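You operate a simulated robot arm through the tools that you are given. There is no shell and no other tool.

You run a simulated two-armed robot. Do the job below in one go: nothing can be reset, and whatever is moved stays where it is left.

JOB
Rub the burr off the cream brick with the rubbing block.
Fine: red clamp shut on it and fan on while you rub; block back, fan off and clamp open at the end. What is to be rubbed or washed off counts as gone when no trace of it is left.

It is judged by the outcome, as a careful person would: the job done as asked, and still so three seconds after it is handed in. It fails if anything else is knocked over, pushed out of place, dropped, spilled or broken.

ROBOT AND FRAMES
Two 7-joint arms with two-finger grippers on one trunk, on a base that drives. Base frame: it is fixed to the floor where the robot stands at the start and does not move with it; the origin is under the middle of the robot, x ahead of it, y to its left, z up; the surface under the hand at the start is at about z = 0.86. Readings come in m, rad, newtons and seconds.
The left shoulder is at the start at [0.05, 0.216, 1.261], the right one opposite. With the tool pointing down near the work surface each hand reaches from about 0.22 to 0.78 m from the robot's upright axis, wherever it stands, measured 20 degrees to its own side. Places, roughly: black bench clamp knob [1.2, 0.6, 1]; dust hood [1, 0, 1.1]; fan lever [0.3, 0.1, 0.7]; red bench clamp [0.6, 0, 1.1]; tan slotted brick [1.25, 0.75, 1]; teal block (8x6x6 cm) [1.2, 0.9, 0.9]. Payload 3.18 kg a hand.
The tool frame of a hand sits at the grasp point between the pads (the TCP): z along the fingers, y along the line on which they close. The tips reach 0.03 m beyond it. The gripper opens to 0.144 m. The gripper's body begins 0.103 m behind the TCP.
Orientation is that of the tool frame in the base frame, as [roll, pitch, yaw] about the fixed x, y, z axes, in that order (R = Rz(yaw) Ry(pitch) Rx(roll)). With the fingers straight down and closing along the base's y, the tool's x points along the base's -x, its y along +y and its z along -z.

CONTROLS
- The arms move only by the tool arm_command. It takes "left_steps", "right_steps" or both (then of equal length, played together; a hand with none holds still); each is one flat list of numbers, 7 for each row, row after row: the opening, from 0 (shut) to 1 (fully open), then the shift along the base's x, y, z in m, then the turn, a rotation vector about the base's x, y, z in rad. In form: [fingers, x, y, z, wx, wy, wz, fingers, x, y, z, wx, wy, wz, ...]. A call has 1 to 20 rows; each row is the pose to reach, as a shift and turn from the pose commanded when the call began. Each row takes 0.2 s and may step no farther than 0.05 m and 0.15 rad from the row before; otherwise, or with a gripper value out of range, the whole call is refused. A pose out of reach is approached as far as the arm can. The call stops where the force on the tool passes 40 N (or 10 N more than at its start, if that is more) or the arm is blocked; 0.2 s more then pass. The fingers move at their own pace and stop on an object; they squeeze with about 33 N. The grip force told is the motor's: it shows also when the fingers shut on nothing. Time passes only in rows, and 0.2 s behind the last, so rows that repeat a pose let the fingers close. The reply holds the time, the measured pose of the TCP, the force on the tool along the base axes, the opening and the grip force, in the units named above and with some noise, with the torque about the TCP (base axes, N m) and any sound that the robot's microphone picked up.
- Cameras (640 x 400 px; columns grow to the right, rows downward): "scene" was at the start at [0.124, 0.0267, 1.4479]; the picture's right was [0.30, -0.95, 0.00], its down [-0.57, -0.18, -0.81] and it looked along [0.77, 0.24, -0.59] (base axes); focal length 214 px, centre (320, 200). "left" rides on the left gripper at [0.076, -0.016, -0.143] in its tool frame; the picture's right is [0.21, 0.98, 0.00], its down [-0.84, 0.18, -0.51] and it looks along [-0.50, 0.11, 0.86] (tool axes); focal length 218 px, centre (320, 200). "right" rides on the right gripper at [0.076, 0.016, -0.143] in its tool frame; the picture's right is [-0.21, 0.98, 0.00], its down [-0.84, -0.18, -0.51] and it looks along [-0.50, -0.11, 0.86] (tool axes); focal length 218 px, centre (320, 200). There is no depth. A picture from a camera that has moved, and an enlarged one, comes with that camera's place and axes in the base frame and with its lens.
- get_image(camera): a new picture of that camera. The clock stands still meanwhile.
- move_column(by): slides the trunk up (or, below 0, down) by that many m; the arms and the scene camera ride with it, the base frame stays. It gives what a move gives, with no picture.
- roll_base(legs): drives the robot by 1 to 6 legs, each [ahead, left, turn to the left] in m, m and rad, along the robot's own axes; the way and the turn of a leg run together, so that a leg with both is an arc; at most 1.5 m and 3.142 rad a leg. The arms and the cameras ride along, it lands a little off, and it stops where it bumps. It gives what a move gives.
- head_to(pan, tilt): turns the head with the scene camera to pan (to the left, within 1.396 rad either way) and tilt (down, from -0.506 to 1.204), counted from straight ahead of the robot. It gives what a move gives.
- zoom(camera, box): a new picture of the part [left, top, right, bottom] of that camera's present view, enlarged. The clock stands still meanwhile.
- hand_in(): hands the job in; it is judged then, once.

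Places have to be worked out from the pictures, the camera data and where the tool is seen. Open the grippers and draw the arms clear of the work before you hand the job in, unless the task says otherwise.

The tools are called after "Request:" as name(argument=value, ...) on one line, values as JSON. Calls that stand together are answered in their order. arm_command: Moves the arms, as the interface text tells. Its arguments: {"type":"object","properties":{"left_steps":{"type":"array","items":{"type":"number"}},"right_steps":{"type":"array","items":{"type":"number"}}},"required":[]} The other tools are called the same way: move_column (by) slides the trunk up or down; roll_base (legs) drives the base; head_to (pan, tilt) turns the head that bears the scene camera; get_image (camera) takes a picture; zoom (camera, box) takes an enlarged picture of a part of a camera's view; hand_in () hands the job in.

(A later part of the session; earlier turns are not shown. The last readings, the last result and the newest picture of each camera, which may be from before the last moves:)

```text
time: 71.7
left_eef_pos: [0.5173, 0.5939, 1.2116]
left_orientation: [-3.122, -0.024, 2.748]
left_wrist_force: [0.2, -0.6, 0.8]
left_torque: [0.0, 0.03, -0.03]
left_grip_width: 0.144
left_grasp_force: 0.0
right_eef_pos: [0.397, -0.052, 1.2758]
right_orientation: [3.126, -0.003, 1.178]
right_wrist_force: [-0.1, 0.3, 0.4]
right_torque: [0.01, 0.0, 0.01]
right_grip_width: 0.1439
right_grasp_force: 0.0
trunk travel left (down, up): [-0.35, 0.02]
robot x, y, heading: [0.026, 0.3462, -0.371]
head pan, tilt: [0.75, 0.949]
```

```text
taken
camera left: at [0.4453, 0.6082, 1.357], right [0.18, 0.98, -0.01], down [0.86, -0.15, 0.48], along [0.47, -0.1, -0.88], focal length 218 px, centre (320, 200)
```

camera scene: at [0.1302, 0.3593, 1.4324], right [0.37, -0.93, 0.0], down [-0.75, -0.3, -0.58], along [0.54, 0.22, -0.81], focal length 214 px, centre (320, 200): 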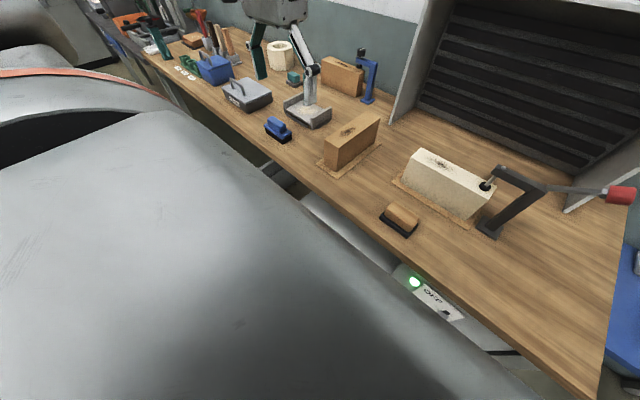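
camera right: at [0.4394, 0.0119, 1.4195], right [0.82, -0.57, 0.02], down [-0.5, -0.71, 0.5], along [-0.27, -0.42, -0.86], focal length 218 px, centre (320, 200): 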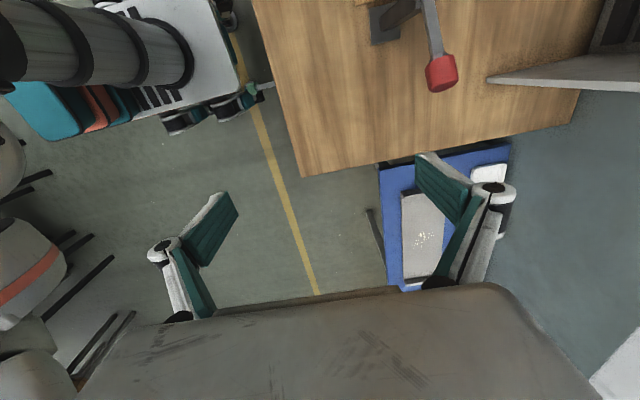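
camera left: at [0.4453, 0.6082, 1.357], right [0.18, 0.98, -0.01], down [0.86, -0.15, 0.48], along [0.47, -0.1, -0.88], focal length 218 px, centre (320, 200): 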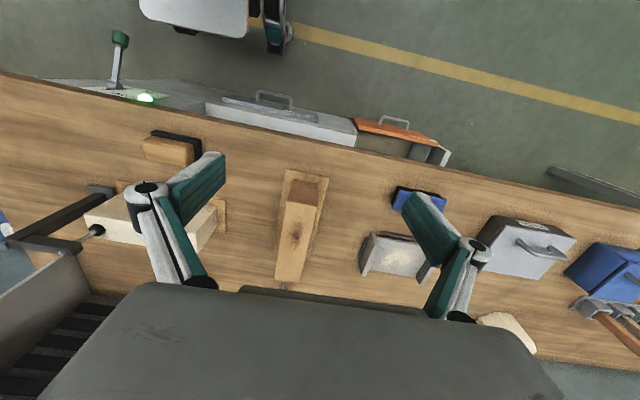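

The base is well clear of the drawer (drawer starts at u≈0.85). I put the left arm back to its ready height and then slide the base 0.2 m to the left.

Request:
arm_command(left_steps=[1, 0.005, 0.004, 0.045, 0, 0, 0, 1, 0.01, 0.008, 0.09, 0, 0, 0, 1, 0.015, 0.011, 0.135, 0, 0, 0, 1, 0.02, 0.014, 0.18, 0, 0, 0, 1, 0.027, 0.017, 0.225, 0, 0, 0, 1, 0.034, 0.021, 0.27, 0, 0, 0])

Request:
roll_base(legs=[[0, 0.2, 0]])

Request:
head_to(pan=-0.3, tilt=0.7)

Request:
get_image(camera="scene")

Request:
get_image(camera="right")

```text
time: 73.1
left_eef_pos: [0.5514, 0.6156, 1.4806]
left_orientation: [3.13, -0.008, 2.776]
left_wrist_force: [1.4, 0.5, 0.0]
left_torque: [0.01, 0.0, -0.02]
left_grip_width: 0.144
left_grasp_force: 0.1
right_eef_pos: [0.398, -0.0532, 1.2774]
right_orientation: [3.127, -0.001, 1.179]
right_wrist_force: [-0.4, -0.5, 1.3]
right_torque: [0.01, -0.01, -0.01]
right_grip_width: 0.1441
right_grasp_force: 0.0
trunk travel left (down, up): [-0.35, 0.02]
robot x, y, heading: [0.0208, 0.3461, -0.366]
head pan, tilt: [0.75, 0.949]
```

```text
time: 75.5
left_eef_pos: [0.623, 0.8021, 1.4814]
left_orientation: [3.129, -0.009, 2.777]
left_wrist_force: [0.5, -0.1, -0.5]
left_torque: [0.01, 0.01, 0.02]
left_grip_width: 0.1438
left_grasp_force: 0.1
right_eef_pos: [0.4692, 0.1336, 1.2766]
right_orientation: [3.125, -0.001, 1.179]
right_wrist_force: [0.0, 0.4, 0.8]
right_torque: [-0.03, -0.01, 0.03]
right_grip_width: 0.1439
right_grasp_force: 0.0
trunk travel left (down, up): [-0.35, 0.02]
robot x, y, heading: [0.0947, 0.5293, -0.369]
head pan, tilt: [0.75, 0.949]
```

```text
time: 76.8
left_eef_pos: [0.6237, 0.802, 1.4808]
left_orientation: [3.13, -0.009, 2.779]
left_wrist_force: [0.0, 0.0, 0.1]
left_torque: [0.03, -0.02, 0.02]
left_grip_width: 0.1439
left_grasp_force: 0.0
right_eef_pos: [0.4688, 0.1331, 1.2769]
right_orientation: [3.126, -0.001, 1.178]
right_wrist_force: [-0.5, 0.0, 0.2]
right_torque: [0.05, 0.03, 0.0]
right_grip_width: 0.1441
right_grasp_force: 0.2
trunk travel left (down, up): [-0.35, 0.02]
robot x, y, heading: [0.0943, 0.5323, -0.37]
head pan, tilt: [-0.3, 0.7]
```

```text
taken
camera scene: at [0.2011, 0.4654, 1.4521], right [-0.62, -0.78, 0.0], down [-0.51, 0.4, -0.76], along [0.6, -0.47, -0.64], focal length 214 px, centre (320, 200)
```

scene: 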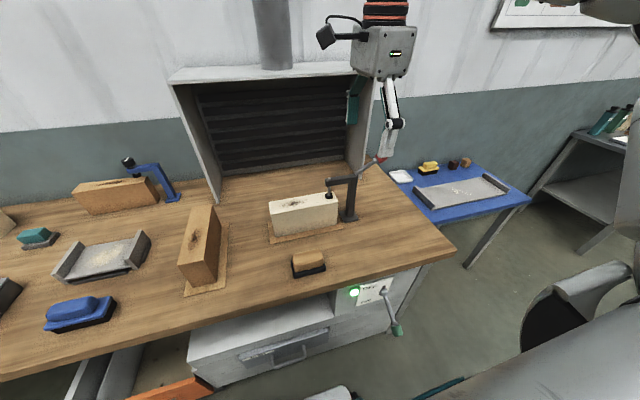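

```text
taken
camera right: at [0.5111, 0.1977, 1.4196], right [0.82, -0.57, 0.02], down [-0.5, -0.71, 0.5], along [-0.27, -0.42, -0.86], focal length 218 px, centre (320, 200)
```

right: 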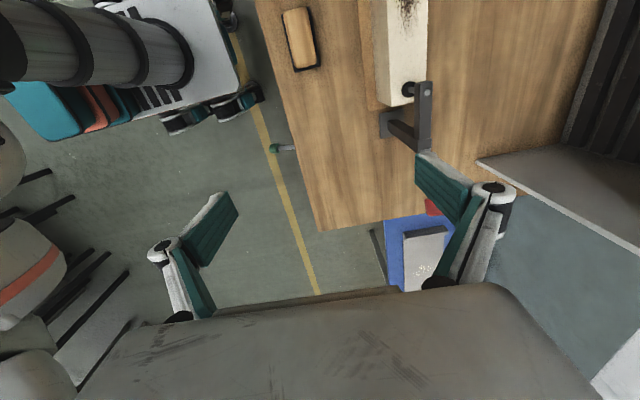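

Lamp still green and clamp still shut. I move the right hand over the rubbing block.

Request:
arm_command(right_steps=[1, 0.0085, 0.021, -0.033, 0, 0, 0, 1, 0.017, 0.042, -0.067, 0, 0, 0, 1, 0.025, 0.063, -0.1, 0, 0, 0, 1, 0.034, 0.084, -0.133, 0, 0, 0, 1, 0.042, 0.105, -0.167, 0, 0, 0, 1, 0.0507, 0.126, -0.2, 0, 0, 0])

Request:
get_image(camera="right")

Request:
zoom(camera="scene", box=[240, 130, 380, 300])

```text
time: 78.2
left_eef_pos: [0.6253, 0.8032, 1.4806]
left_orientation: [3.129, -0.009, 2.777]
left_wrist_force: [0.3, -0.2, -1.2]
left_torque: [0.01, 0.06, 0.02]
left_grip_width: 0.144
left_grasp_force: 0.0
right_eef_pos: [0.5205, 0.2604, 1.0765]
right_orientation: [3.126, -0.001, 1.175]
right_wrist_force: [0.2, -1.2, -0.3]
right_torque: [-0.02, 0.01, 0.03]
right_grip_width: 0.1439
right_grasp_force: 0.0
trunk travel left (down, up): [-0.35, 0.02]
robot x, y, heading: [0.0953, 0.5294, -0.367]
head pan, tilt: [-0.3, 0.7]
```

```text
taken
camera right: at [0.5626, 0.3242, 1.2192], right [0.82, -0.57, 0.02], down [-0.5, -0.71, 0.5], along [-0.28, -0.42, -0.86], focal length 218 px, centre (320, 200)
```

right: 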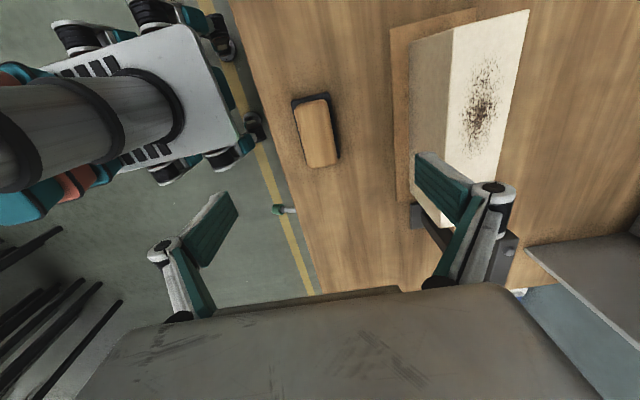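

```text
2.35 times, centred on (310, 215) of scene
camera zoom: at [0.202, 0.4659, 1.452], right [-0.62, -0.78, 0.0], down [-0.51, 0.4, -0.76], along [0.6, -0.47, -0.64], focal length 505 px, centre (344, 165)
```

zoom: 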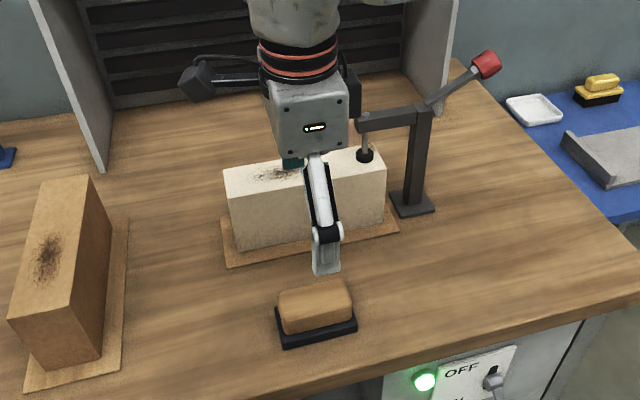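

The block is right below the grasp point. I descend to just above it and check alignment.

Request:
arm_command(right_steps=[1, 0, 0, -0.04, 0, 0, 0, 1, 0, 0, -0.08, 0, 0, 0, 1, 0, 0, -0.115, 0, 0, 0])

Request:
get_image(camera="right")

Request:
zoom(camera="scene", box=[260, 200, 360, 300])

```text
time: 79.0
left_eef_pos: [0.6241, 0.8014, 1.4804]
left_orientation: [3.13, -0.007, 2.776]
left_wrist_force: [0.2, 0.3, -0.3]
left_torque: [-0.01, 0.0, -0.03]
left_grip_width: 0.1442
left_grasp_force: 0.1
right_eef_pos: [0.5206, 0.2595, 0.9608]
right_orientation: [3.124, -0.001, 1.178]
right_wrist_force: [0.0, 0.7, -0.3]
right_torque: [-0.01, -0.02, 0.06]
right_grip_width: 0.1444
right_grasp_force: 0.1
trunk travel left (down, up): [-0.35, 0.02]
robot x, y, heading: [0.0964, 0.5288, -0.364]
head pan, tilt: [-0.3, 0.7]
```

```text
taken
camera right: at [0.5625, 0.3232, 1.1043], right [0.82, -0.57, 0.02], down [-0.5, -0.71, 0.5], along [-0.27, -0.42, -0.86], focal length 218 px, centre (320, 200)
```

right: 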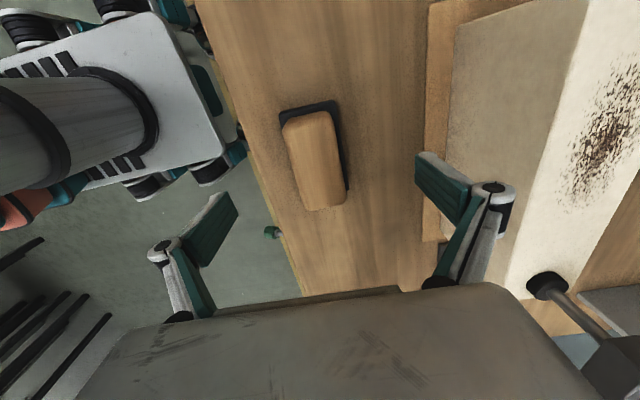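

```text
4.00 times, centred on (310, 250) of scene
camera zoom: at [0.2015, 0.4651, 1.452], right [-0.62, -0.78, 0.0], down [-0.51, 0.4, -0.76], along [0.6, -0.47, -0.64], focal length 858 px, centre (360, 0)
```

zoom: 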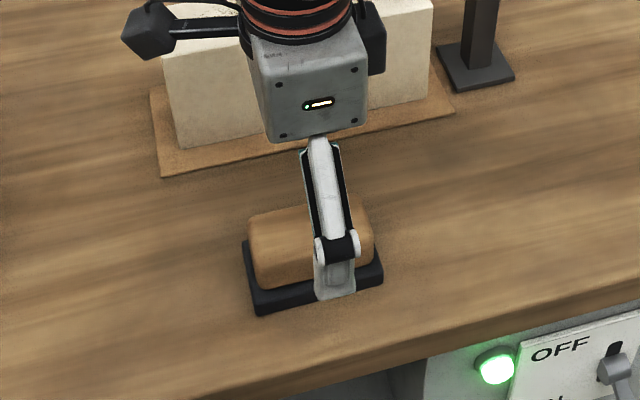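

The hand is aligned with the block to within about a degree. I go down to z≈0.913 and grip the handle.

Request:
arm_command(right_steps=[1, 0, 0, -0.025, 0, 0, 0, 1, 0, 0, -0.048, 0, 0, 0, 0.6, 0, 0, -0.048, 0, 0, 0, 0.25, 0, 0, -0.048, 0, 0, 0, 0.1, 0, 0, -0.048, 0, 0, 0, 0, 0, 0, -0.048, 0, 0, 0, 0, 0, 0, -0.048, 0, 0, 0])

Request:
get_image(camera="right")

Request:
zoom(camera="scene", box=[260, 200, 360, 300])

```text
time: 80.6
left_eef_pos: [0.6242, 0.8026, 1.4809]
left_orientation: [3.131, -0.009, 2.777]
left_wrist_force: [0.5, -0.2, -0.1]
left_torque: [0.02, 0.03, 0.04]
left_grip_width: 0.1438
left_grasp_force: 0.0
right_eef_pos: [0.5201, 0.2586, 0.9136]
right_orientation: [3.127, -0.001, 1.179]
right_wrist_force: [0.9, 0.6, -0.4]
right_torque: [0.0, 0.0, 0.01]
right_grip_width: 0.0456
right_grasp_force: 33.0
trunk travel left (down, up): [-0.35, 0.02]
robot x, y, heading: [0.0935, 0.5317, -0.372]
head pan, tilt: [-0.3, 0.7]
```

```text
taken
camera right: at [0.562, 0.3234, 1.0562], right [0.82, -0.57, 0.02], down [-0.5, -0.71, 0.5], along [-0.27, -0.42, -0.86], focal length 218 px, centre (320, 200)
```

right: 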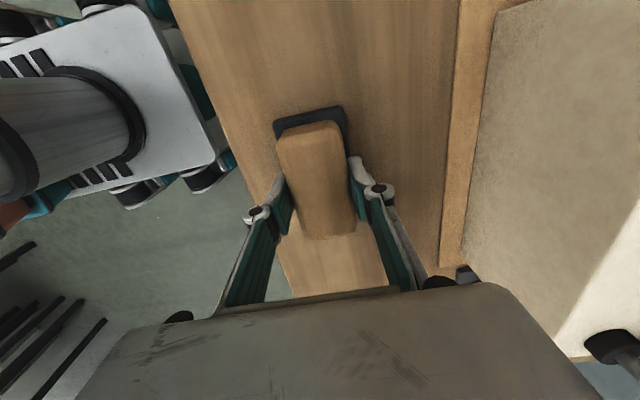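

```text
4.00 times, centred on (310, 250) of scene
camera zoom: at [0.2012, 0.4653, 1.4521], right [-0.62, -0.78, 0.0], down [-0.51, 0.4, -0.76], along [0.6, -0.47, -0.64], focal length 858 px, centre (360, 0)
```

zoom: 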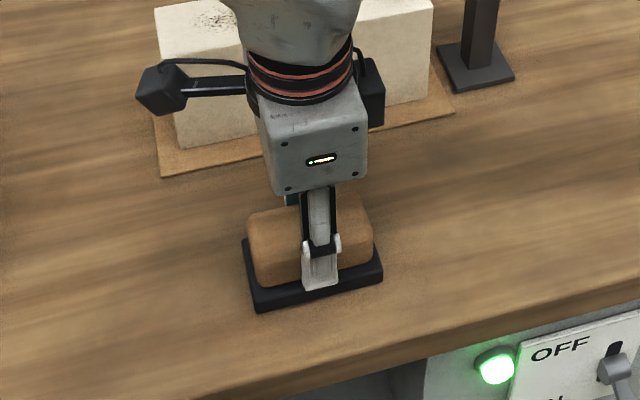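

Gripped (45.6 mm, 33 N). Home of the block is TCP [0.520, 0.259, 0.913]. I lift it and carry it above the burr at about [0.689, 0.2005].

Request:
arm_command(right_steps=[0, 0, 0, 0.03, 0, 0, 0, 0, 0, 0, 0.07, 0, 0, 0, 0, 0, 0, 0.11, 0, 0, 0, 0, 0, 0, 0.15, 0, 0, 0, 0, 0, 0, 0.19, 0, 0, 0, 0, 0, 0, 0.21, 0, 0, 0, 0, 0.034, -0.012, 0.21, 0, 0, 0, 0, 0.067, -0.024, 0.21, 0, 0, 0, 0, 0.1, -0.035, 0.21, 0, 0, 0, 0, 0.135, -0.047, 0.21, 0, 0, 0, 0, 0.1686, -0.059, 0.21, 0, 0, 0])

Request:
get_image(camera="right")

Request:
zoom(camera="scene", box=[240, 100, 380, 250])

```text
time: 83.0
left_eef_pos: [0.6237, 0.8023, 1.4808]
left_orientation: [3.129, -0.009, 2.776]
left_wrist_force: [0.0, -0.1, 0.6]
left_torque: [-0.02, 0.01, 0.0]
left_grip_width: 0.144
left_grasp_force: 0.0
right_eef_pos: [0.6893, 0.2007, 1.1229]
right_orientation: [3.128, 0.0, 1.181]
right_wrist_force: [0.4, 0.2, -2.3]
right_torque: [0.04, 0.04, 0.02]
right_grip_width: 0.0457
right_grasp_force: 32.8
trunk travel left (down, up): [-0.35, 0.02]
robot x, y, heading: [0.0939, 0.5334, -0.37]
head pan, tilt: [-0.3, 0.7]
```

```text
taken
camera right: at [0.7314, 0.2648, 1.2656], right [0.82, -0.57, 0.01], down [-0.5, -0.71, 0.5], along [-0.28, -0.42, -0.86], focal length 218 px, centre (320, 200)
```

right: 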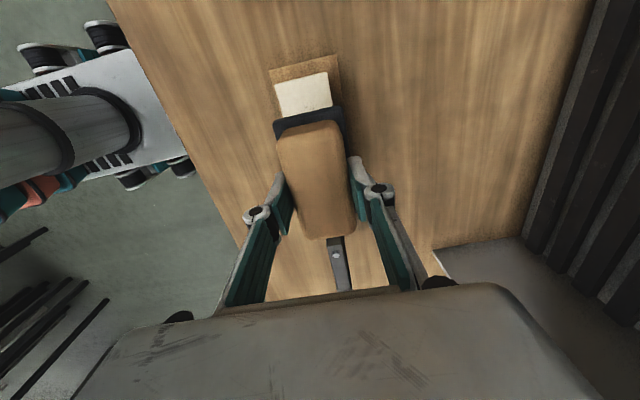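

```text
2.67 times, centred on (310, 175) of scene
camera zoom: at [0.2024, 0.4658, 1.452], right [-0.62, -0.78, 0.0], down [-0.51, 0.4, -0.76], along [0.6, -0.47, -0.64], focal length 572 px, centre (347, 267)
```

zoom: 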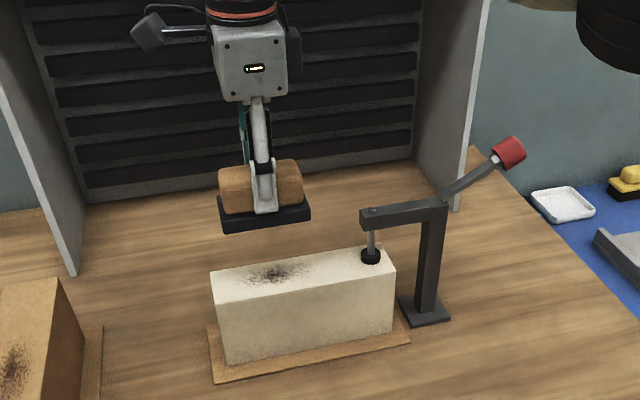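

The block hangs aligned over the burr. I lower it slowly to find contact, expected near TCP z≈1.028.

Request:
arm_command(right_steps=[0, 0.0046, -0.0019, -0.03, 0, 0, 0, 0, 0.0046, -0.0019, -0.06, 0, 0, 0, 0, 0.0046, -0.0019, -0.08, 0, 0, 0, 0, 0.0046, -0.0019, -0.09, 0, 0, 0, 0, 0.0046, -0.0019, -0.095, 0, 0, 0, 0, 0.0046, -0.0019, -0.098, 0, 0, 0])

Request:
zoom(camera="scene", box=[240, 100, 380, 250])

```text
time: 84.4
left_eef_pos: [0.6211, 0.8035, 1.4813]
left_orientation: [3.129, -0.006, 2.775]
left_wrist_force: [0.9, 0.6, 0.1]
left_torque: [0.07, 0.05, -0.03]
left_grip_width: 0.1439
left_grasp_force: 0.0
right_eef_pos: [0.6928, 0.1983, 1.0307]
right_orientation: [3.117, -0.005, 1.174]
right_wrist_force: [4.3, -4.0, 31.2]
right_torque: [-0.2, 0.37, 0.01]
right_grip_width: 0.0457
right_grasp_force: 33.3
trunk travel left (down, up): [-0.35, 0.02]
robot x, y, heading: [0.0951, 0.5304, -0.37]
head pan, tilt: [-0.3, 0.7]
```

```text
2.67 times, centred on (310, 175) of scene
camera zoom: at [0.199, 0.4664, 1.4527], right [-0.62, -0.78, 0.0], down [-0.5, 0.4, -0.77], along [0.6, -0.48, -0.64], focal length 572 px, centre (347, 267)
```

zoom: 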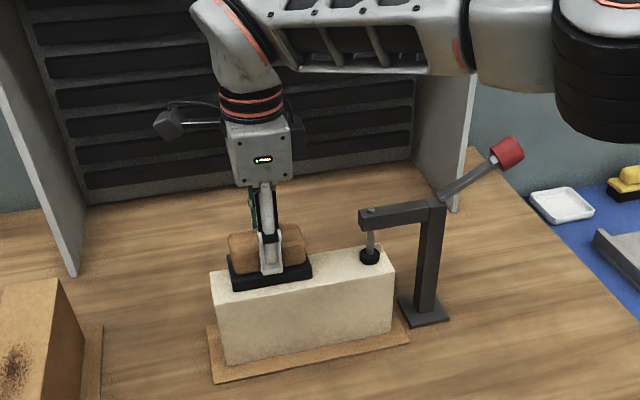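

Contact at z≈1.031, with 31 N down. I ease to about 15 N and rub back and forth along the brick, keeping clear of the clamp pad.

Request:
arm_command(right_steps=[0, -0.0054, -0.0129, 0.003, 0, 0, 0, 0, -0.0107, -0.0259, 0.003, 0, 0, 0, 0, -0.0161, -0.0388, 0.003, 0, 0, 0, 0, -0.0107, -0.0259, 0.003, 0, 0, 0, 0, -0.0054, -0.0129, 0.003, 0, 0, 0, 0, 0, 0, 0.003, 0, 0, 0, 0, 0.0057, 0.0139, 0.003, 0, 0, 0, 0, 0.0115, 0.0277, 0.003, 0, 0, 0, 0, 0.0057, 0.0139, 0.003, 0, 0, 0, 0, 0, 0, 0.003, 0, 0, 0, 0, -0.0054, -0.0129, 0.003, 0, 0, 0, 0, -0.0107, -0.0259, 0.003, 0, 0, 0, 0, -0.0161, -0.0388, 0.003, 0, 0, 0, 0, -0.0107, -0.0259, 0.003, 0, 0, 0, 0, -0.0054, -0.0129, 0.003, 0, 0, 0, 0, 0, 0, 0.003, 0, 0, 0, 0, 0.0057, 0.0139, 0.003, 0, 0, 0, 0, 0.0115, 0.0277, 0.003, 0, 0, 0, 0, 0.0057, 0.0139, 0.003, 0, 0, 0, 0, 0, 0, 0.003, 0, 0, 0])

Request:
zoom(camera="scene", box=[240, 100, 380, 250])

```text
time: 88.6
left_eef_pos: [0.6231, 0.8024, 1.4823]
left_orientation: [3.129, -0.006, 2.777]
left_wrist_force: [-0.2, -0.5, -0.2]
left_torque: [0.01, 0.0, 0.04]
left_grip_width: 0.1439
left_grasp_force: 0.1
right_eef_pos: [0.692, 0.1998, 1.0291]
right_orientation: [3.126, -0.002, 1.178]
right_wrist_force: [-0.5, 4.8, 11.6]
right_torque: [0.13, -0.08, 0.12]
right_grip_width: 0.0452
right_grasp_force: 33.3
trunk travel left (down, up): [-0.35, 0.02]
robot x, y, heading: [0.0972, 0.5277, -0.372]
head pan, tilt: [-0.3, 0.7]
```

```text
2.67 times, centred on (310, 175) of scene
camera zoom: at [0.2, 0.4659, 1.4522], right [-0.62, -0.78, 0.0], down [-0.5, 0.4, -0.77], along [0.6, -0.47, -0.64], focal length 572 px, centre (347, 267)
```

zoom: 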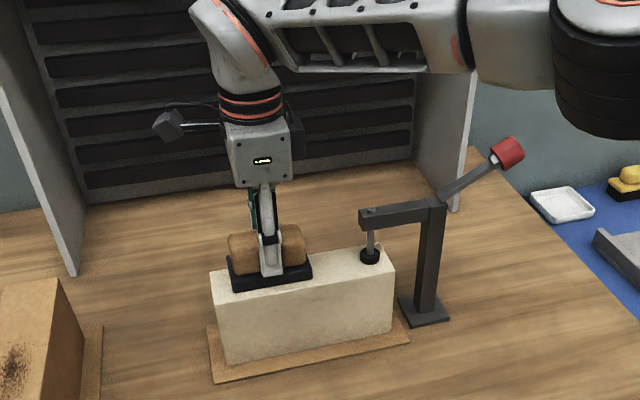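

Rubbing goes smoothly at about 12 N. I lift the block to look at what is left.

Request:
arm_command(right_steps=[0, 0, 0, 0.04, 0, 0, 0, 0, 0, 0, 0.08, 0, 0, 0, 0, 0, 0, 0.115, 0, 0, 0])

Request:
zoom(camera="scene", box=[270, 170, 360, 240])

```text
time: 89.4
left_eef_pos: [0.6233, 0.8029, 1.4808]
left_orientation: [3.13, -0.008, 2.776]
left_wrist_force: [0.4, 0.8, -0.2]
left_torque: [-0.04, -0.07, 0.01]
left_grip_width: 0.1439
left_grasp_force: 0.0
right_eef_pos: [0.6919, 0.1973, 1.1442]
right_orientation: [3.126, 0.0, 1.178]
right_wrist_force: [-0.2, 0.5, -2.7]
right_torque: [-0.01, -0.01, 0.0]
right_grip_width: 0.0454
right_grasp_force: 33.0
trunk travel left (down, up): [-0.35, 0.02]
robot x, y, heading: [0.0943, 0.5318, -0.369]
head pan, tilt: [-0.3, 0.7]
```

```text
5.71 times, centred on (315, 205) of scene
camera zoom: at [0.2008, 0.4656, 1.4521], right [-0.62, -0.78, 0.0], down [-0.5, 0.4, -0.77], along [0.6, -0.47, -0.64], focal length 1226 px, centre (349, 171)
```

zoom: 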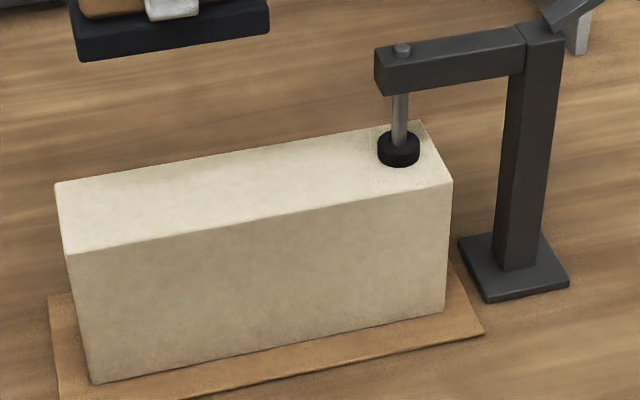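

From here the burr looks gone; I zoom in further to look for faint traces.

Request:
zoom(camera="scene", box=[275, 185, 340, 218])

Request:
get_image(camera="left")

```text
9.85 times, centred on (308, 202) of scene
camera zoom: at [0.2008, 0.4656, 1.4521], right [-0.62, -0.78, 0.0], down [-0.5, 0.4, -0.77], along [0.6, -0.47, -0.64], focal length 2112 px, centre (443, 185)
```

zoom: 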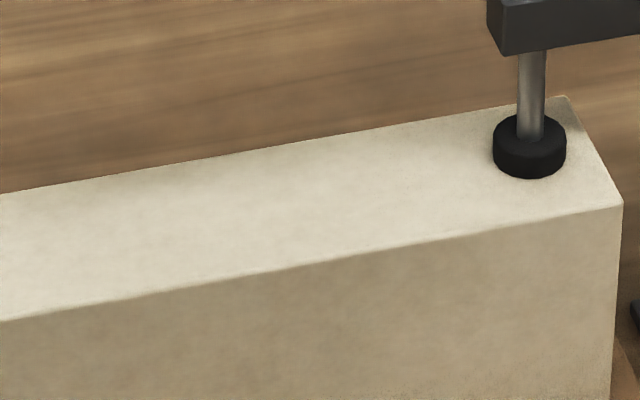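

```text
taken
camera left: at [0.5466, 0.8111, 1.6244], right [0.15, 0.99, 0.01], down [0.85, -0.14, 0.5], along [0.5, -0.07, -0.86], focal length 218 px, centre (320, 200)
```

left: 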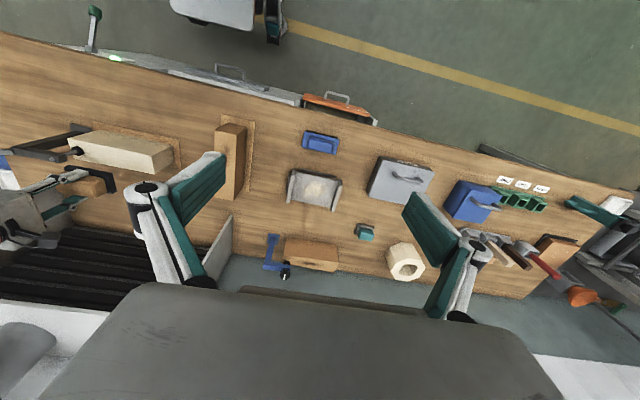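

No trace visible. To be sure nothing faint remains, I do one more full set of strokes with clamp and fan still set, then lift.

Request:
arm_command(right_steps=[0, 0, 0, -0.045, 0, 0, 0, 0, 0, 0, -0.09, 0, 0, 0, 0, 0, 0, -0.11, 0, 0, 0, 0, 0, 0, -0.116, 0, 0, 0, 0, -0.0054, -0.0129, -0.116, 0, 0, 0, 0, -0.0107, -0.0259, -0.116, 0, 0, 0, 0, -0.0161, -0.0388, -0.116, 0, 0, 0, 0, -0.0107, -0.0259, -0.116, 0, 0, 0, 0, -0.0054, -0.0129, -0.116, 0, 0, 0, 0, 0, 0, -0.116, 0, 0, 0, 0, 0.0057, 0.0139, -0.116, 0, 0, 0, 0, 0.0115, 0.0277, -0.116, 0, 0, 0, 0, 0.0057, 0.0139, -0.116, 0, 0, 0, 0, 0, 0, -0.116, 0, 0, 0, 0, -0.0107, -0.0259, -0.116, 0, 0, 0, 0, -0.0161, -0.0388, -0.116, 0, 0, 0, 0, -0.0054, -0.0129, -0.116, 0, 0, 0, 0, 0, 0, -0.08, 0, 0, 0, 0, 0, 0, -0.035, 0, 0, 0, 0, 0, 0, 0.005, 0, 0, 0])

Request:
zoom(camera="scene", box=[270, 170, 360, 240])

```text
time: 93.6
left_eef_pos: [0.6226, 0.8042, 1.4808]
left_orientation: [3.13, -0.008, 2.777]
left_wrist_force: [-0.7, 0.1, -0.7]
left_torque: [-0.02, -0.01, 0.01]
left_grip_width: 0.1438
left_grasp_force: 0.0
right_eef_pos: [0.6911, 0.2004, 1.1492]
right_orientation: [3.124, -0.001, 1.179]
right_wrist_force: [-0.2, 0.4, -2.6]
right_torque: [-0.04, -0.03, -0.01]
right_grip_width: 0.0454
right_grasp_force: 32.8
trunk travel left (down, up): [-0.35, 0.02]
robot x, y, heading: [0.0965, 0.5321, -0.366]
head pan, tilt: [-0.3, 0.7]
```

```text
5.71 times, centred on (315, 205) of scene
camera zoom: at [0.2014, 0.4665, 1.4521], right [-0.62, -0.78, 0.0], down [-0.51, 0.4, -0.77], along [0.6, -0.48, -0.64], focal length 1226 px, centre (349, 171)
```

zoom: 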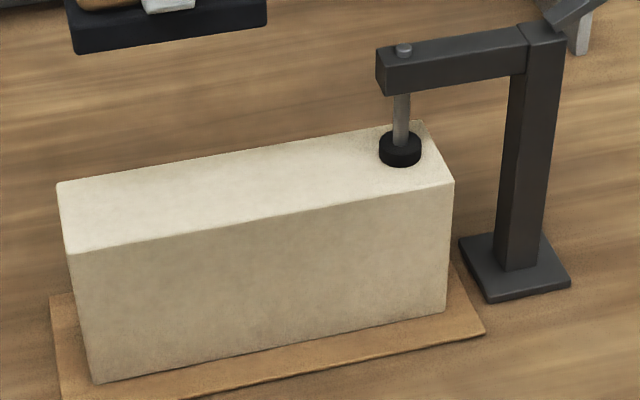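

The brick is clean. I carry the block back over its original spot and lower it near the bench.

Request:
arm_command(right_steps=[0, -0.0346, 0.0122, 0, 0, 0, 0, 0, -0.0693, 0.0244, 0, 0, 0, 0, 0, -0.104, 0.0365, 0, 0, 0, 0, 0, -0.1386, 0.0487, 0, 0, 0, 0, 0, -0.1732, 0.0609, -0.01, 0, 0, 0, 0, -0.1732, 0.0609, -0.05, 0, 0, 0, 0, -0.1732, 0.0609, -0.09, 0, 0, 0, 0, -0.1732, 0.0609, -0.13, 0, 0, 0, 0, -0.1732, 0.0609, -0.17, 0, 0, 0, 0, -0.1732, 0.0609, -0.205, 0, 0, 0, 0, -0.1732, 0.0609, -0.225, 0, 0, 0])

Request:
get_image(camera="right")

Request:
zoom(camera="scene", box=[260, 200, 360, 300])

```text
time: 96.0
left_eef_pos: [0.6242, 0.8014, 1.4806]
left_orientation: [3.128, -0.008, 2.777]
left_wrist_force: [0.3, 0.1, -0.8]
left_torque: [0.06, -0.05, 0.02]
left_grip_width: 0.1443
left_grasp_force: 0.0
right_eef_pos: [0.5202, 0.2602, 0.9224]
right_orientation: [3.126, -0.002, 1.179]
right_wrist_force: [1.3, 0.2, -3.8]
right_torque: [-0.04, 0.0, 0.0]
right_grip_width: 0.0459
right_grasp_force: 32.6
trunk travel left (down, up): [-0.35, 0.02]
robot x, y, heading: [0.0991, 0.5305, -0.373]
head pan, tilt: [-0.3, 0.7]
```

```text
taken
camera right: at [0.5625, 0.3243, 1.0657], right [0.82, -0.57, 0.02], down [-0.5, -0.71, 0.5], along [-0.27, -0.42, -0.86], focal length 218 px, centre (320, 200)
```

right: 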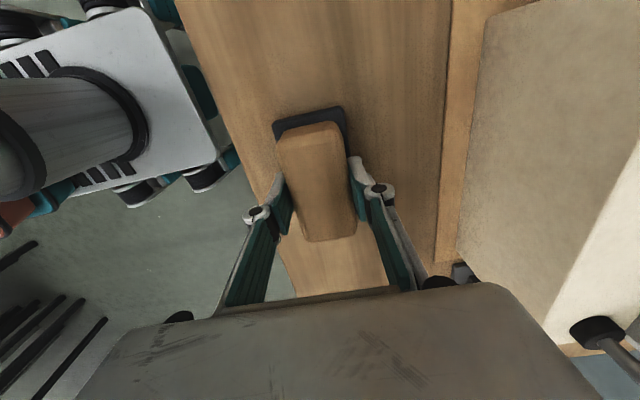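

```text
4.00 times, centred on (310, 250) of scene
camera zoom: at [0.2014, 0.4651, 1.4521], right [-0.62, -0.78, 0.0], down [-0.51, 0.4, -0.76], along [0.6, -0.47, -0.64], focal length 858 px, centre (360, 0)
```

zoom: 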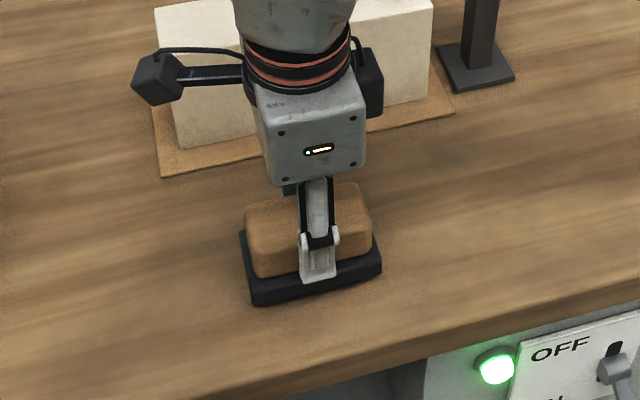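

Right over its home at z≈0.922; I set it down gently with small steps.

Request:
arm_command(right_steps=[0, 0, 0, -0.004, 0, 0, 0, 0, 0, 0, -0.007, 0, 0, 0, 0, 0, 0, -0.009, 0, 0, 0, 0, 0, 0, -0.01, 0, 0, 0])

```text
time: 97.0
left_eef_pos: [0.6226, 0.8024, 1.4808]
left_orientation: [3.13, -0.009, 2.776]
left_wrist_force: [-0.3, -0.2, -0.2]
left_torque: [-0.01, 0.0, 0.01]
left_grip_width: 0.1441
left_grasp_force: 0.0
right_eef_pos: [0.5191, 0.2604, 0.9143]
right_orientation: [3.126, -0.002, 1.178]
right_wrist_force: [-0.5, 0.0, -3.0]
right_torque: [0.02, 0.03, 0.01]
right_grip_width: 0.0455
right_grasp_force: 33.5
trunk travel left (down, up): [-0.35, 0.02]
robot x, y, heading: [0.0972, 0.5323, -0.366]
head pan, tilt: [-0.3, 0.7]
```

The weight still hangs (Fz −3 N), so it isn't quite down; I go a few more millimetres.

Request:
arm_command(right_steps=[0, 0, 0, -0.001, 0, 0, 0, 0, 0, 0, -0.002, 0, 0, 0, 0, 0, 0, -0.003, 0, 0, 0])

```text
time: 97.8
left_eef_pos: [0.6233, 0.8017, 1.4812]
left_orientation: [3.13, -0.009, 2.777]
left_wrist_force: [1.1, -0.2, -0.1]
left_torque: [0.01, 0.01, 0.0]
left_grip_width: 0.1438
left_grasp_force: 0.1
right_eef_pos: [0.5201, 0.2598, 0.9127]
right_orientation: [3.124, -0.003, 1.175]
right_wrist_force: [-1.4, 0.9, 2.0]
right_torque: [-0.29, 0.03, -0.07]
right_grip_width: 0.0458
right_grasp_force: 33.0
trunk travel left (down, up): [-0.35, 0.02]
robot x, y, heading: [0.0966, 0.5336, -0.369]
head pan, tilt: [-0.3, 0.7]
```

Now it touches down (Fz +2 N). I open the fingers and lift straight up.

Request:
arm_command(right_steps=[0.38, 0, 0, -0.0005, 0, 0, 0, 0.5, 0, 0, 0, 0, 0, 0, 0.8, 0, 0, 0, 0, 0, 0, 1, 0, 0, 0, 0, 0, 0, 1, 0, 0, 0.03, 0, 0, 0, 1, 0, 0, 0.07, 0, 0, 0, 1, 0, 0, 0.115, 0, 0, 0, 1, 0, 0, 0.16, 0, 0, 0, 1, 0, 0, 0.205, 0, 0, 0, 1, 0, 0, 0.25, 0, 0, 0, 1, 0, 0, 0.295, 0, 0, 0, 1, 0, 0, 0.335, 0, 0, 0])

Request:
get_image(camera="right")

Request:
get_image(camera="scene")

Request:
zoom(camera="scene", box=[260, 170, 400, 290])

```text
time: 100.4
left_eef_pos: [0.624, 0.8032, 1.481]
left_orientation: [3.13, -0.008, 2.779]
left_wrist_force: [-1.1, 0.5, -0.2]
left_torque: [-0.02, -0.03, -0.01]
left_grip_width: 0.1442
left_grasp_force: 0.1
right_eef_pos: [0.5183, 0.2615, 1.2471]
right_orientation: [3.126, -0.001, 1.178]
right_wrist_force: [0.3, 0.5, 0.4]
right_torque: [-0.03, -0.01, 0.02]
right_grip_width: 0.1441
right_grasp_force: 0.0
trunk travel left (down, up): [-0.35, 0.02]
robot x, y, heading: [0.0978, 0.5333, -0.375]
head pan, tilt: [-0.3, 0.7]
```

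```text
taken
camera right: at [0.5609, 0.3255, 1.3892], right [0.82, -0.57, 0.01], down [-0.5, -0.71, 0.5], along [-0.28, -0.42, -0.86], focal length 218 px, centre (320, 200)
```

right: 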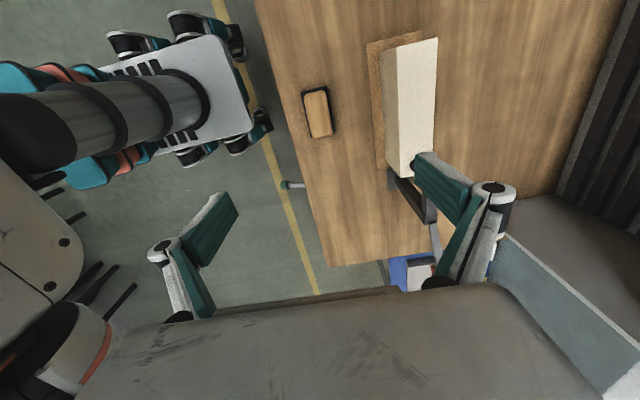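

```text
taken
camera scene: at [0.2005, 0.466, 1.4522], right [-0.62, -0.78, 0.0], down [-0.5, 0.4, -0.77], along [0.6, -0.48, -0.64], focal length 214 px, centre (320, 200)
```

scene: 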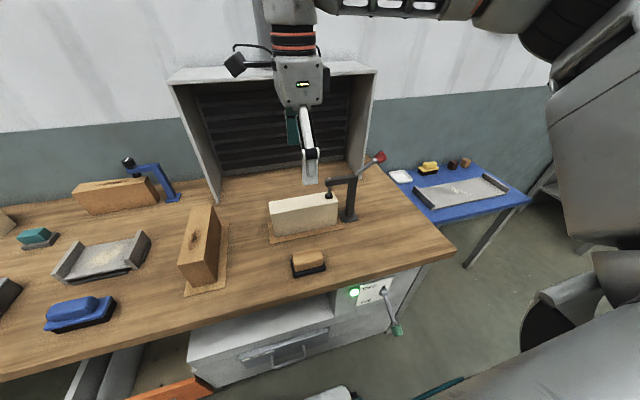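

```text
3.33 times, centred on (330, 230) of scene
camera zoom: at [0.2005, 0.466, 1.4522], right [-0.62, -0.78, 0.0], down [-0.5, 0.4, -0.77], along [0.6, -0.48, -0.64], focal length 715 px, centre (287, 100)
```

zoom: 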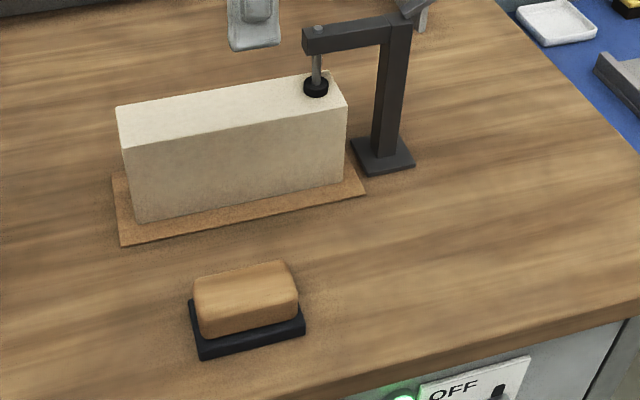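

Block is back exactly where it was and the brick is clean. I slide the base back 0.2 m right to where reaching the clamp worked.

Request:
roll_base(legs=[[0, -0.2, 0]])

Request:
head_to(pan=-0.15, tilt=0.65)

Request:
get_image(camera="scene")

Request:
get_image(camera="right")

```text
time: 102.8
left_eef_pos: [0.5502, 0.6153, 1.482]
left_orientation: [3.13, -0.01, 2.777]
left_wrist_force: [-0.1, -0.6, 0.0]
left_torque: [0.03, -0.02, -0.04]
left_grip_width: 0.1438
left_grasp_force: 0.0
right_eef_pos: [0.4477, 0.0732, 1.247]
right_orientation: [3.125, 0.0, 1.175]
right_wrist_force: [0.1, 0.3, -0.2]
right_torque: [0.01, 0.02, 0.03]
right_grip_width: 0.1441
right_grasp_force: 0.0
trunk travel left (down, up): [-0.35, 0.02]
robot x, y, heading: [0.0225, 0.3419, -0.371]
head pan, tilt: [-0.3, 0.7]
```

```text
time: 103.5
left_eef_pos: [0.5511, 0.615, 1.4812]
left_orientation: [3.13, -0.006, 2.778]
left_wrist_force: [-0.3, 1.4, -0.4]
left_torque: [0.03, -0.01, -0.02]
left_grip_width: 0.144
left_grasp_force: 0.1
right_eef_pos: [0.4462, 0.0741, 1.2462]
right_orientation: [3.125, -0.001, 1.177]
right_wrist_force: [-0.2, 0.5, 0.3]
right_torque: [0.0, 0.0, 0.02]
right_grip_width: 0.1442
right_grasp_force: 0.0
trunk travel left (down, up): [-0.35, 0.02]
robot x, y, heading: [0.0236, 0.3439, -0.366]
head pan, tilt: [-0.15, 0.649]
```

```text
taken
camera scene: at [0.1373, 0.2882, 1.4564], right [-0.5, -0.87, 0.0], down [-0.52, 0.3, -0.8], along [0.69, -0.4, -0.6], focal length 214 px, centre (320, 200)
```

scene: 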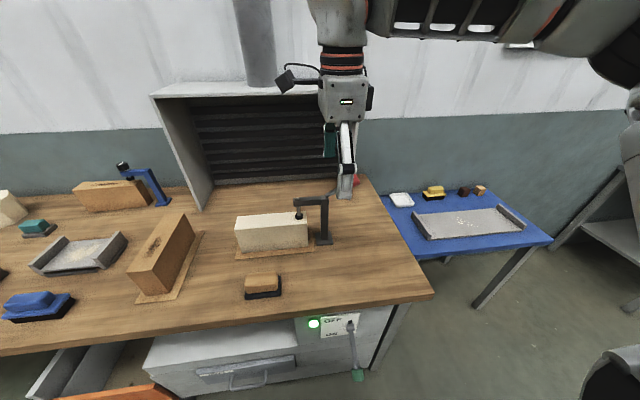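

```text
taken
camera right: at [0.4891, 0.1378, 1.3885], right [0.82, -0.57, 0.02], down [-0.5, -0.71, 0.5], along [-0.27, -0.42, -0.86], focal length 218 px, centre (320, 200)
```

right: 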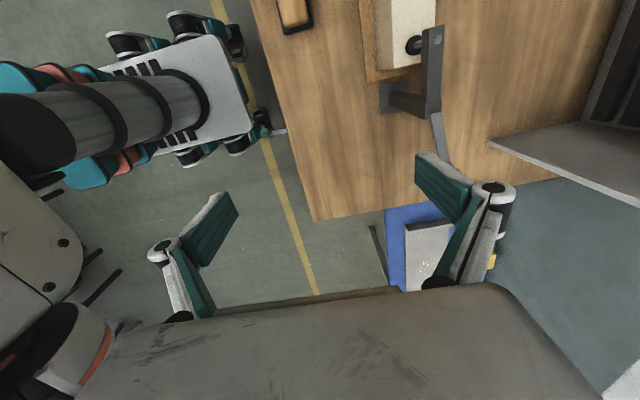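

I move the right hand back above the lowered knob at about [0.568, −0.080].

Request:
arm_command(right_steps=[1, 0.0244, -0.031, 0, 0, 0, 0, 1, 0.0488, -0.062, 0, 0, 0, 0, 1, 0.0732, -0.093, 0, 0, 0, 0, 1, 0.0976, -0.124, 0, 0, 0, 0, 1, 0.122, -0.154, 0, 0, 0, 0])

Request:
get_image(camera="right")

```text
time: 104.7
left_eef_pos: [0.5525, 0.6152, 1.4805]
left_orientation: [3.129, -0.009, 2.777]
left_wrist_force: [-0.5, 0.3, -0.7]
left_torque: [-0.03, 0.03, 0.02]
left_grip_width: 0.1441
left_grasp_force: 0.1
right_eef_pos: [0.5692, -0.0808, 1.2462]
right_orientation: [3.125, -0.003, 1.178]
right_wrist_force: [0.1, -0.2, -1.1]
right_torque: [0.06, 0.04, 0.01]
right_grip_width: 0.1438
right_grasp_force: 0.0
trunk travel left (down, up): [-0.35, 0.02]
robot x, y, heading: [0.0253, 0.3476, -0.373]
head pan, tilt: [-0.15, 0.649]
```

```text
taken
camera right: at [0.6119, -0.0168, 1.3892], right [0.82, -0.57, 0.02], down [-0.5, -0.71, 0.5], along [-0.28, -0.42, -0.86], focal length 218 px, centre (320, 200)
```

right: 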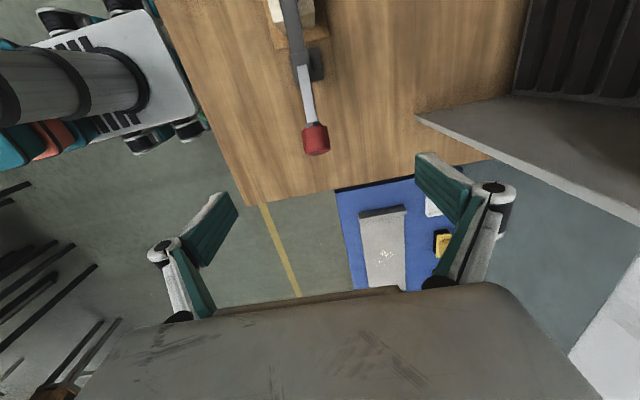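

Same picture as at release. I go down around the knob and grip it.

Request:
arm_command(right_steps=[1, -0.0005, 0, -0.04, 0, 0, 0, 1, -0.001, 0, -0.08, 0, 0, 0, 1, -0.001, 0, -0.12, 0, 0, 0, 1, -0.001, 0, -0.146, 0, 0, 0, 0.5, -0.001, 0, -0.146, 0, 0, 0, 0, -0.001, 0, -0.146, 0, 0, 0, 0, -0.001, 0, -0.146, 0, 0, 0, 0, -0.001, 0, -0.146, 0, 0, 0])

Request:
get_image(camera="right")

```text
time: 106.5
left_eef_pos: [0.5502, 0.6158, 1.481]
left_orientation: [3.129, -0.008, 2.776]
left_wrist_force: [0.1, -0.2, -0.2]
left_torque: [0.01, 0.01, -0.03]
left_grip_width: 0.144
left_grasp_force: 0.2
right_eef_pos: [0.5663, -0.0794, 1.1001]
right_orientation: [3.127, -0.001, 1.177]
right_wrist_force: [-7.2, 2.3, -3.3]
right_torque: [-0.21, 0.08, 0.05]
right_grip_width: 0.0326
right_grasp_force: 45.0
trunk travel left (down, up): [-0.35, 0.02]
robot x, y, heading: [0.0277, 0.3444, -0.369]
head pan, tilt: [-0.15, 0.649]
```

```text
taken
camera right: at [0.6097, -0.0157, 1.2426], right [0.82, -0.57, 0.01], down [-0.5, -0.71, 0.5], along [-0.28, -0.42, -0.86], focal length 218 px, centre (320, 200)
```

right: 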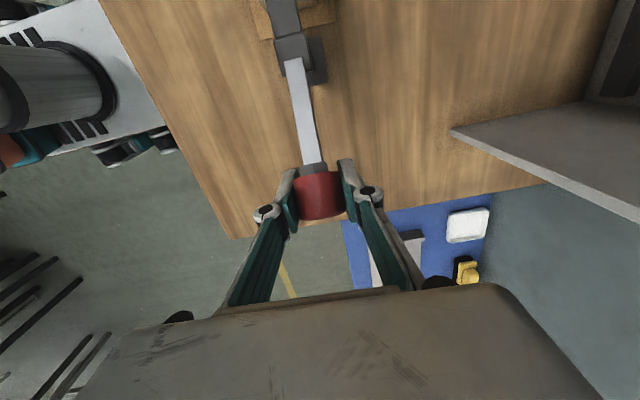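

I swing the lever back up along its arc to open the clamp.

Request:
arm_command(right_steps=[0, 0.0022, 0.0053, 0.0095, 0, 0, 0, 0, 0.005, 0.0119, 0.0189, 0, 0, 0, 0, 0.0082, 0.0195, 0.0274, 0, 0, 0, 0, 0.0118, 0.0281, 0.0348, 0, 0, 0, 0, 0.0157, 0.0374, 0.0409, 0, 0, 0, 0, 0.0199, 0.0473, 0.0459, 0, 0, 0, 0, 0.0242, 0.0577, 0.0494, 0, 0, 0, 0, 0.0288, 0.0685, 0.0516, 0, 0, 0, 0, 0.0333, 0.0794, 0.0523, 0, 0, 0, 0, 0.036, 0.0857, 0.0523, 0, 0, 0, 0, 0.036, 0.0857, 0.0523, 0, 0, 0])

Request:
zoom(camera="scene", box=[220, 110, 380, 280])

```text
time: 108.9
left_eef_pos: [0.5496, 0.6134, 1.4818]
left_orientation: [3.13, -0.007, 2.773]
left_wrist_force: [-0.1, 0.1, 0.2]
left_torque: [-0.07, 0.0, 0.02]
left_grip_width: 0.144
left_grasp_force: 0.0
right_eef_pos: [0.5988, -0.0019, 1.1538]
right_orientation: [3.126, 0.003, 1.161]
right_wrist_force: [-16.3, -11.9, 4.4]
right_torque: [0.87, 0.63, -0.04]
right_grip_width: 0.0332
right_grasp_force: 45.0
trunk travel left (down, up): [-0.35, 0.02]
robot x, y, heading: [0.0207, 0.3439, -0.374]
head pan, tilt: [-0.15, 0.649]
stopped in row 11 (right hand): the force on the tool passed its limit at 42 N (the readings are from after the stop); the commanded pose is now the measured one
```

```text
2.35 times, centred on (300, 195) of scene
camera zoom: at [0.1347, 0.2876, 1.4567], right [-0.5, -0.87, 0.0], down [-0.52, 0.3, -0.8], along [0.69, -0.4, -0.6], focal length 505 px, centre (367, 212)
```

zoom: 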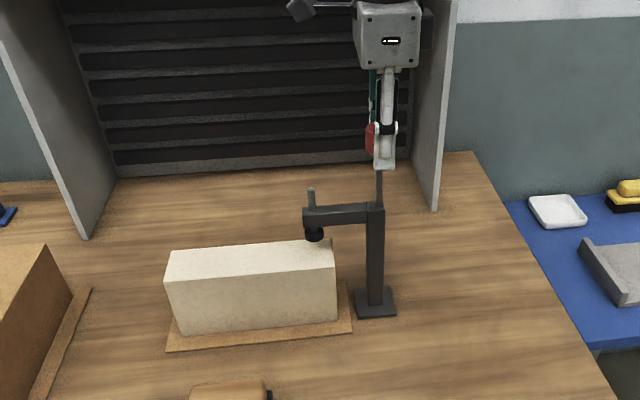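

The lever is upright at its stop and the pad is raised. I release and lift off.

Request:
arm_command(right_steps=[0.3, 0, 0, 0, 0, 0, 0, 0.6, 0, 0, 0, 0, 0, 0, 1, 0, 0, 0, 0, 0, 0, 1, 0, 0, 0, 0, 0, 0, 1, 0, 0, 0.03, 0, 0, 0, 1, 0, 0, 0.06, 0, 0, 0, 1, 0, 0, 0.09, 0, 0, 0, 1, -0.035, 0.012, 0.1, 0, 0, 0, 1, -0.075, 0.025, 0.11, 0, 0, 0, 1, -0.11, 0.038, 0.12, 0, 0, 0, 1, -0.15, 0.05, 0.125, 0, 0, 0, 1, -0.19, 0.065, 0.125, 0, 0, 0])

Request:
zoom(camera="scene", box=[220, 110, 380, 280])

```text
time: 111.5
left_eef_pos: [0.5501, 0.6146, 1.4814]
left_orientation: [3.13, -0.009, 2.774]
left_wrist_force: [-0.8, -0.1, 0.3]
left_torque: [0.0, -0.04, 0.04]
left_grip_width: 0.144
left_grasp_force: 0.0
right_eef_pos: [0.4112, 0.0664, 1.2786]
right_orientation: [3.124, 0.002, 1.167]
right_wrist_force: [-0.5, 0.1, 0.0]
right_torque: [-0.03, -0.01, -0.01]
right_grip_width: 0.1438
right_grasp_force: 0.0
trunk travel left (down, up): [-0.35, 0.02]
robot x, y, heading: [0.0249, 0.3478, -0.373]
head pan, tilt: [-0.15, 0.649]
```

```text
2.35 times, centred on (300, 195) of scene
camera zoom: at [0.1362, 0.288, 1.4565], right [-0.5, -0.87, 0.0], down [-0.52, 0.3, -0.8], along [0.69, -0.4, -0.6], focal length 505 px, centre (367, 212)
```

zoom: 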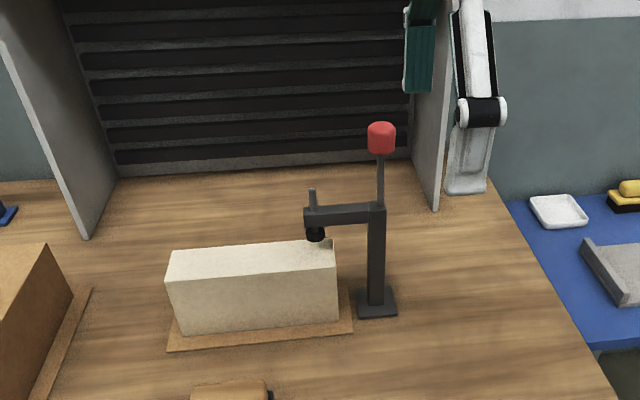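

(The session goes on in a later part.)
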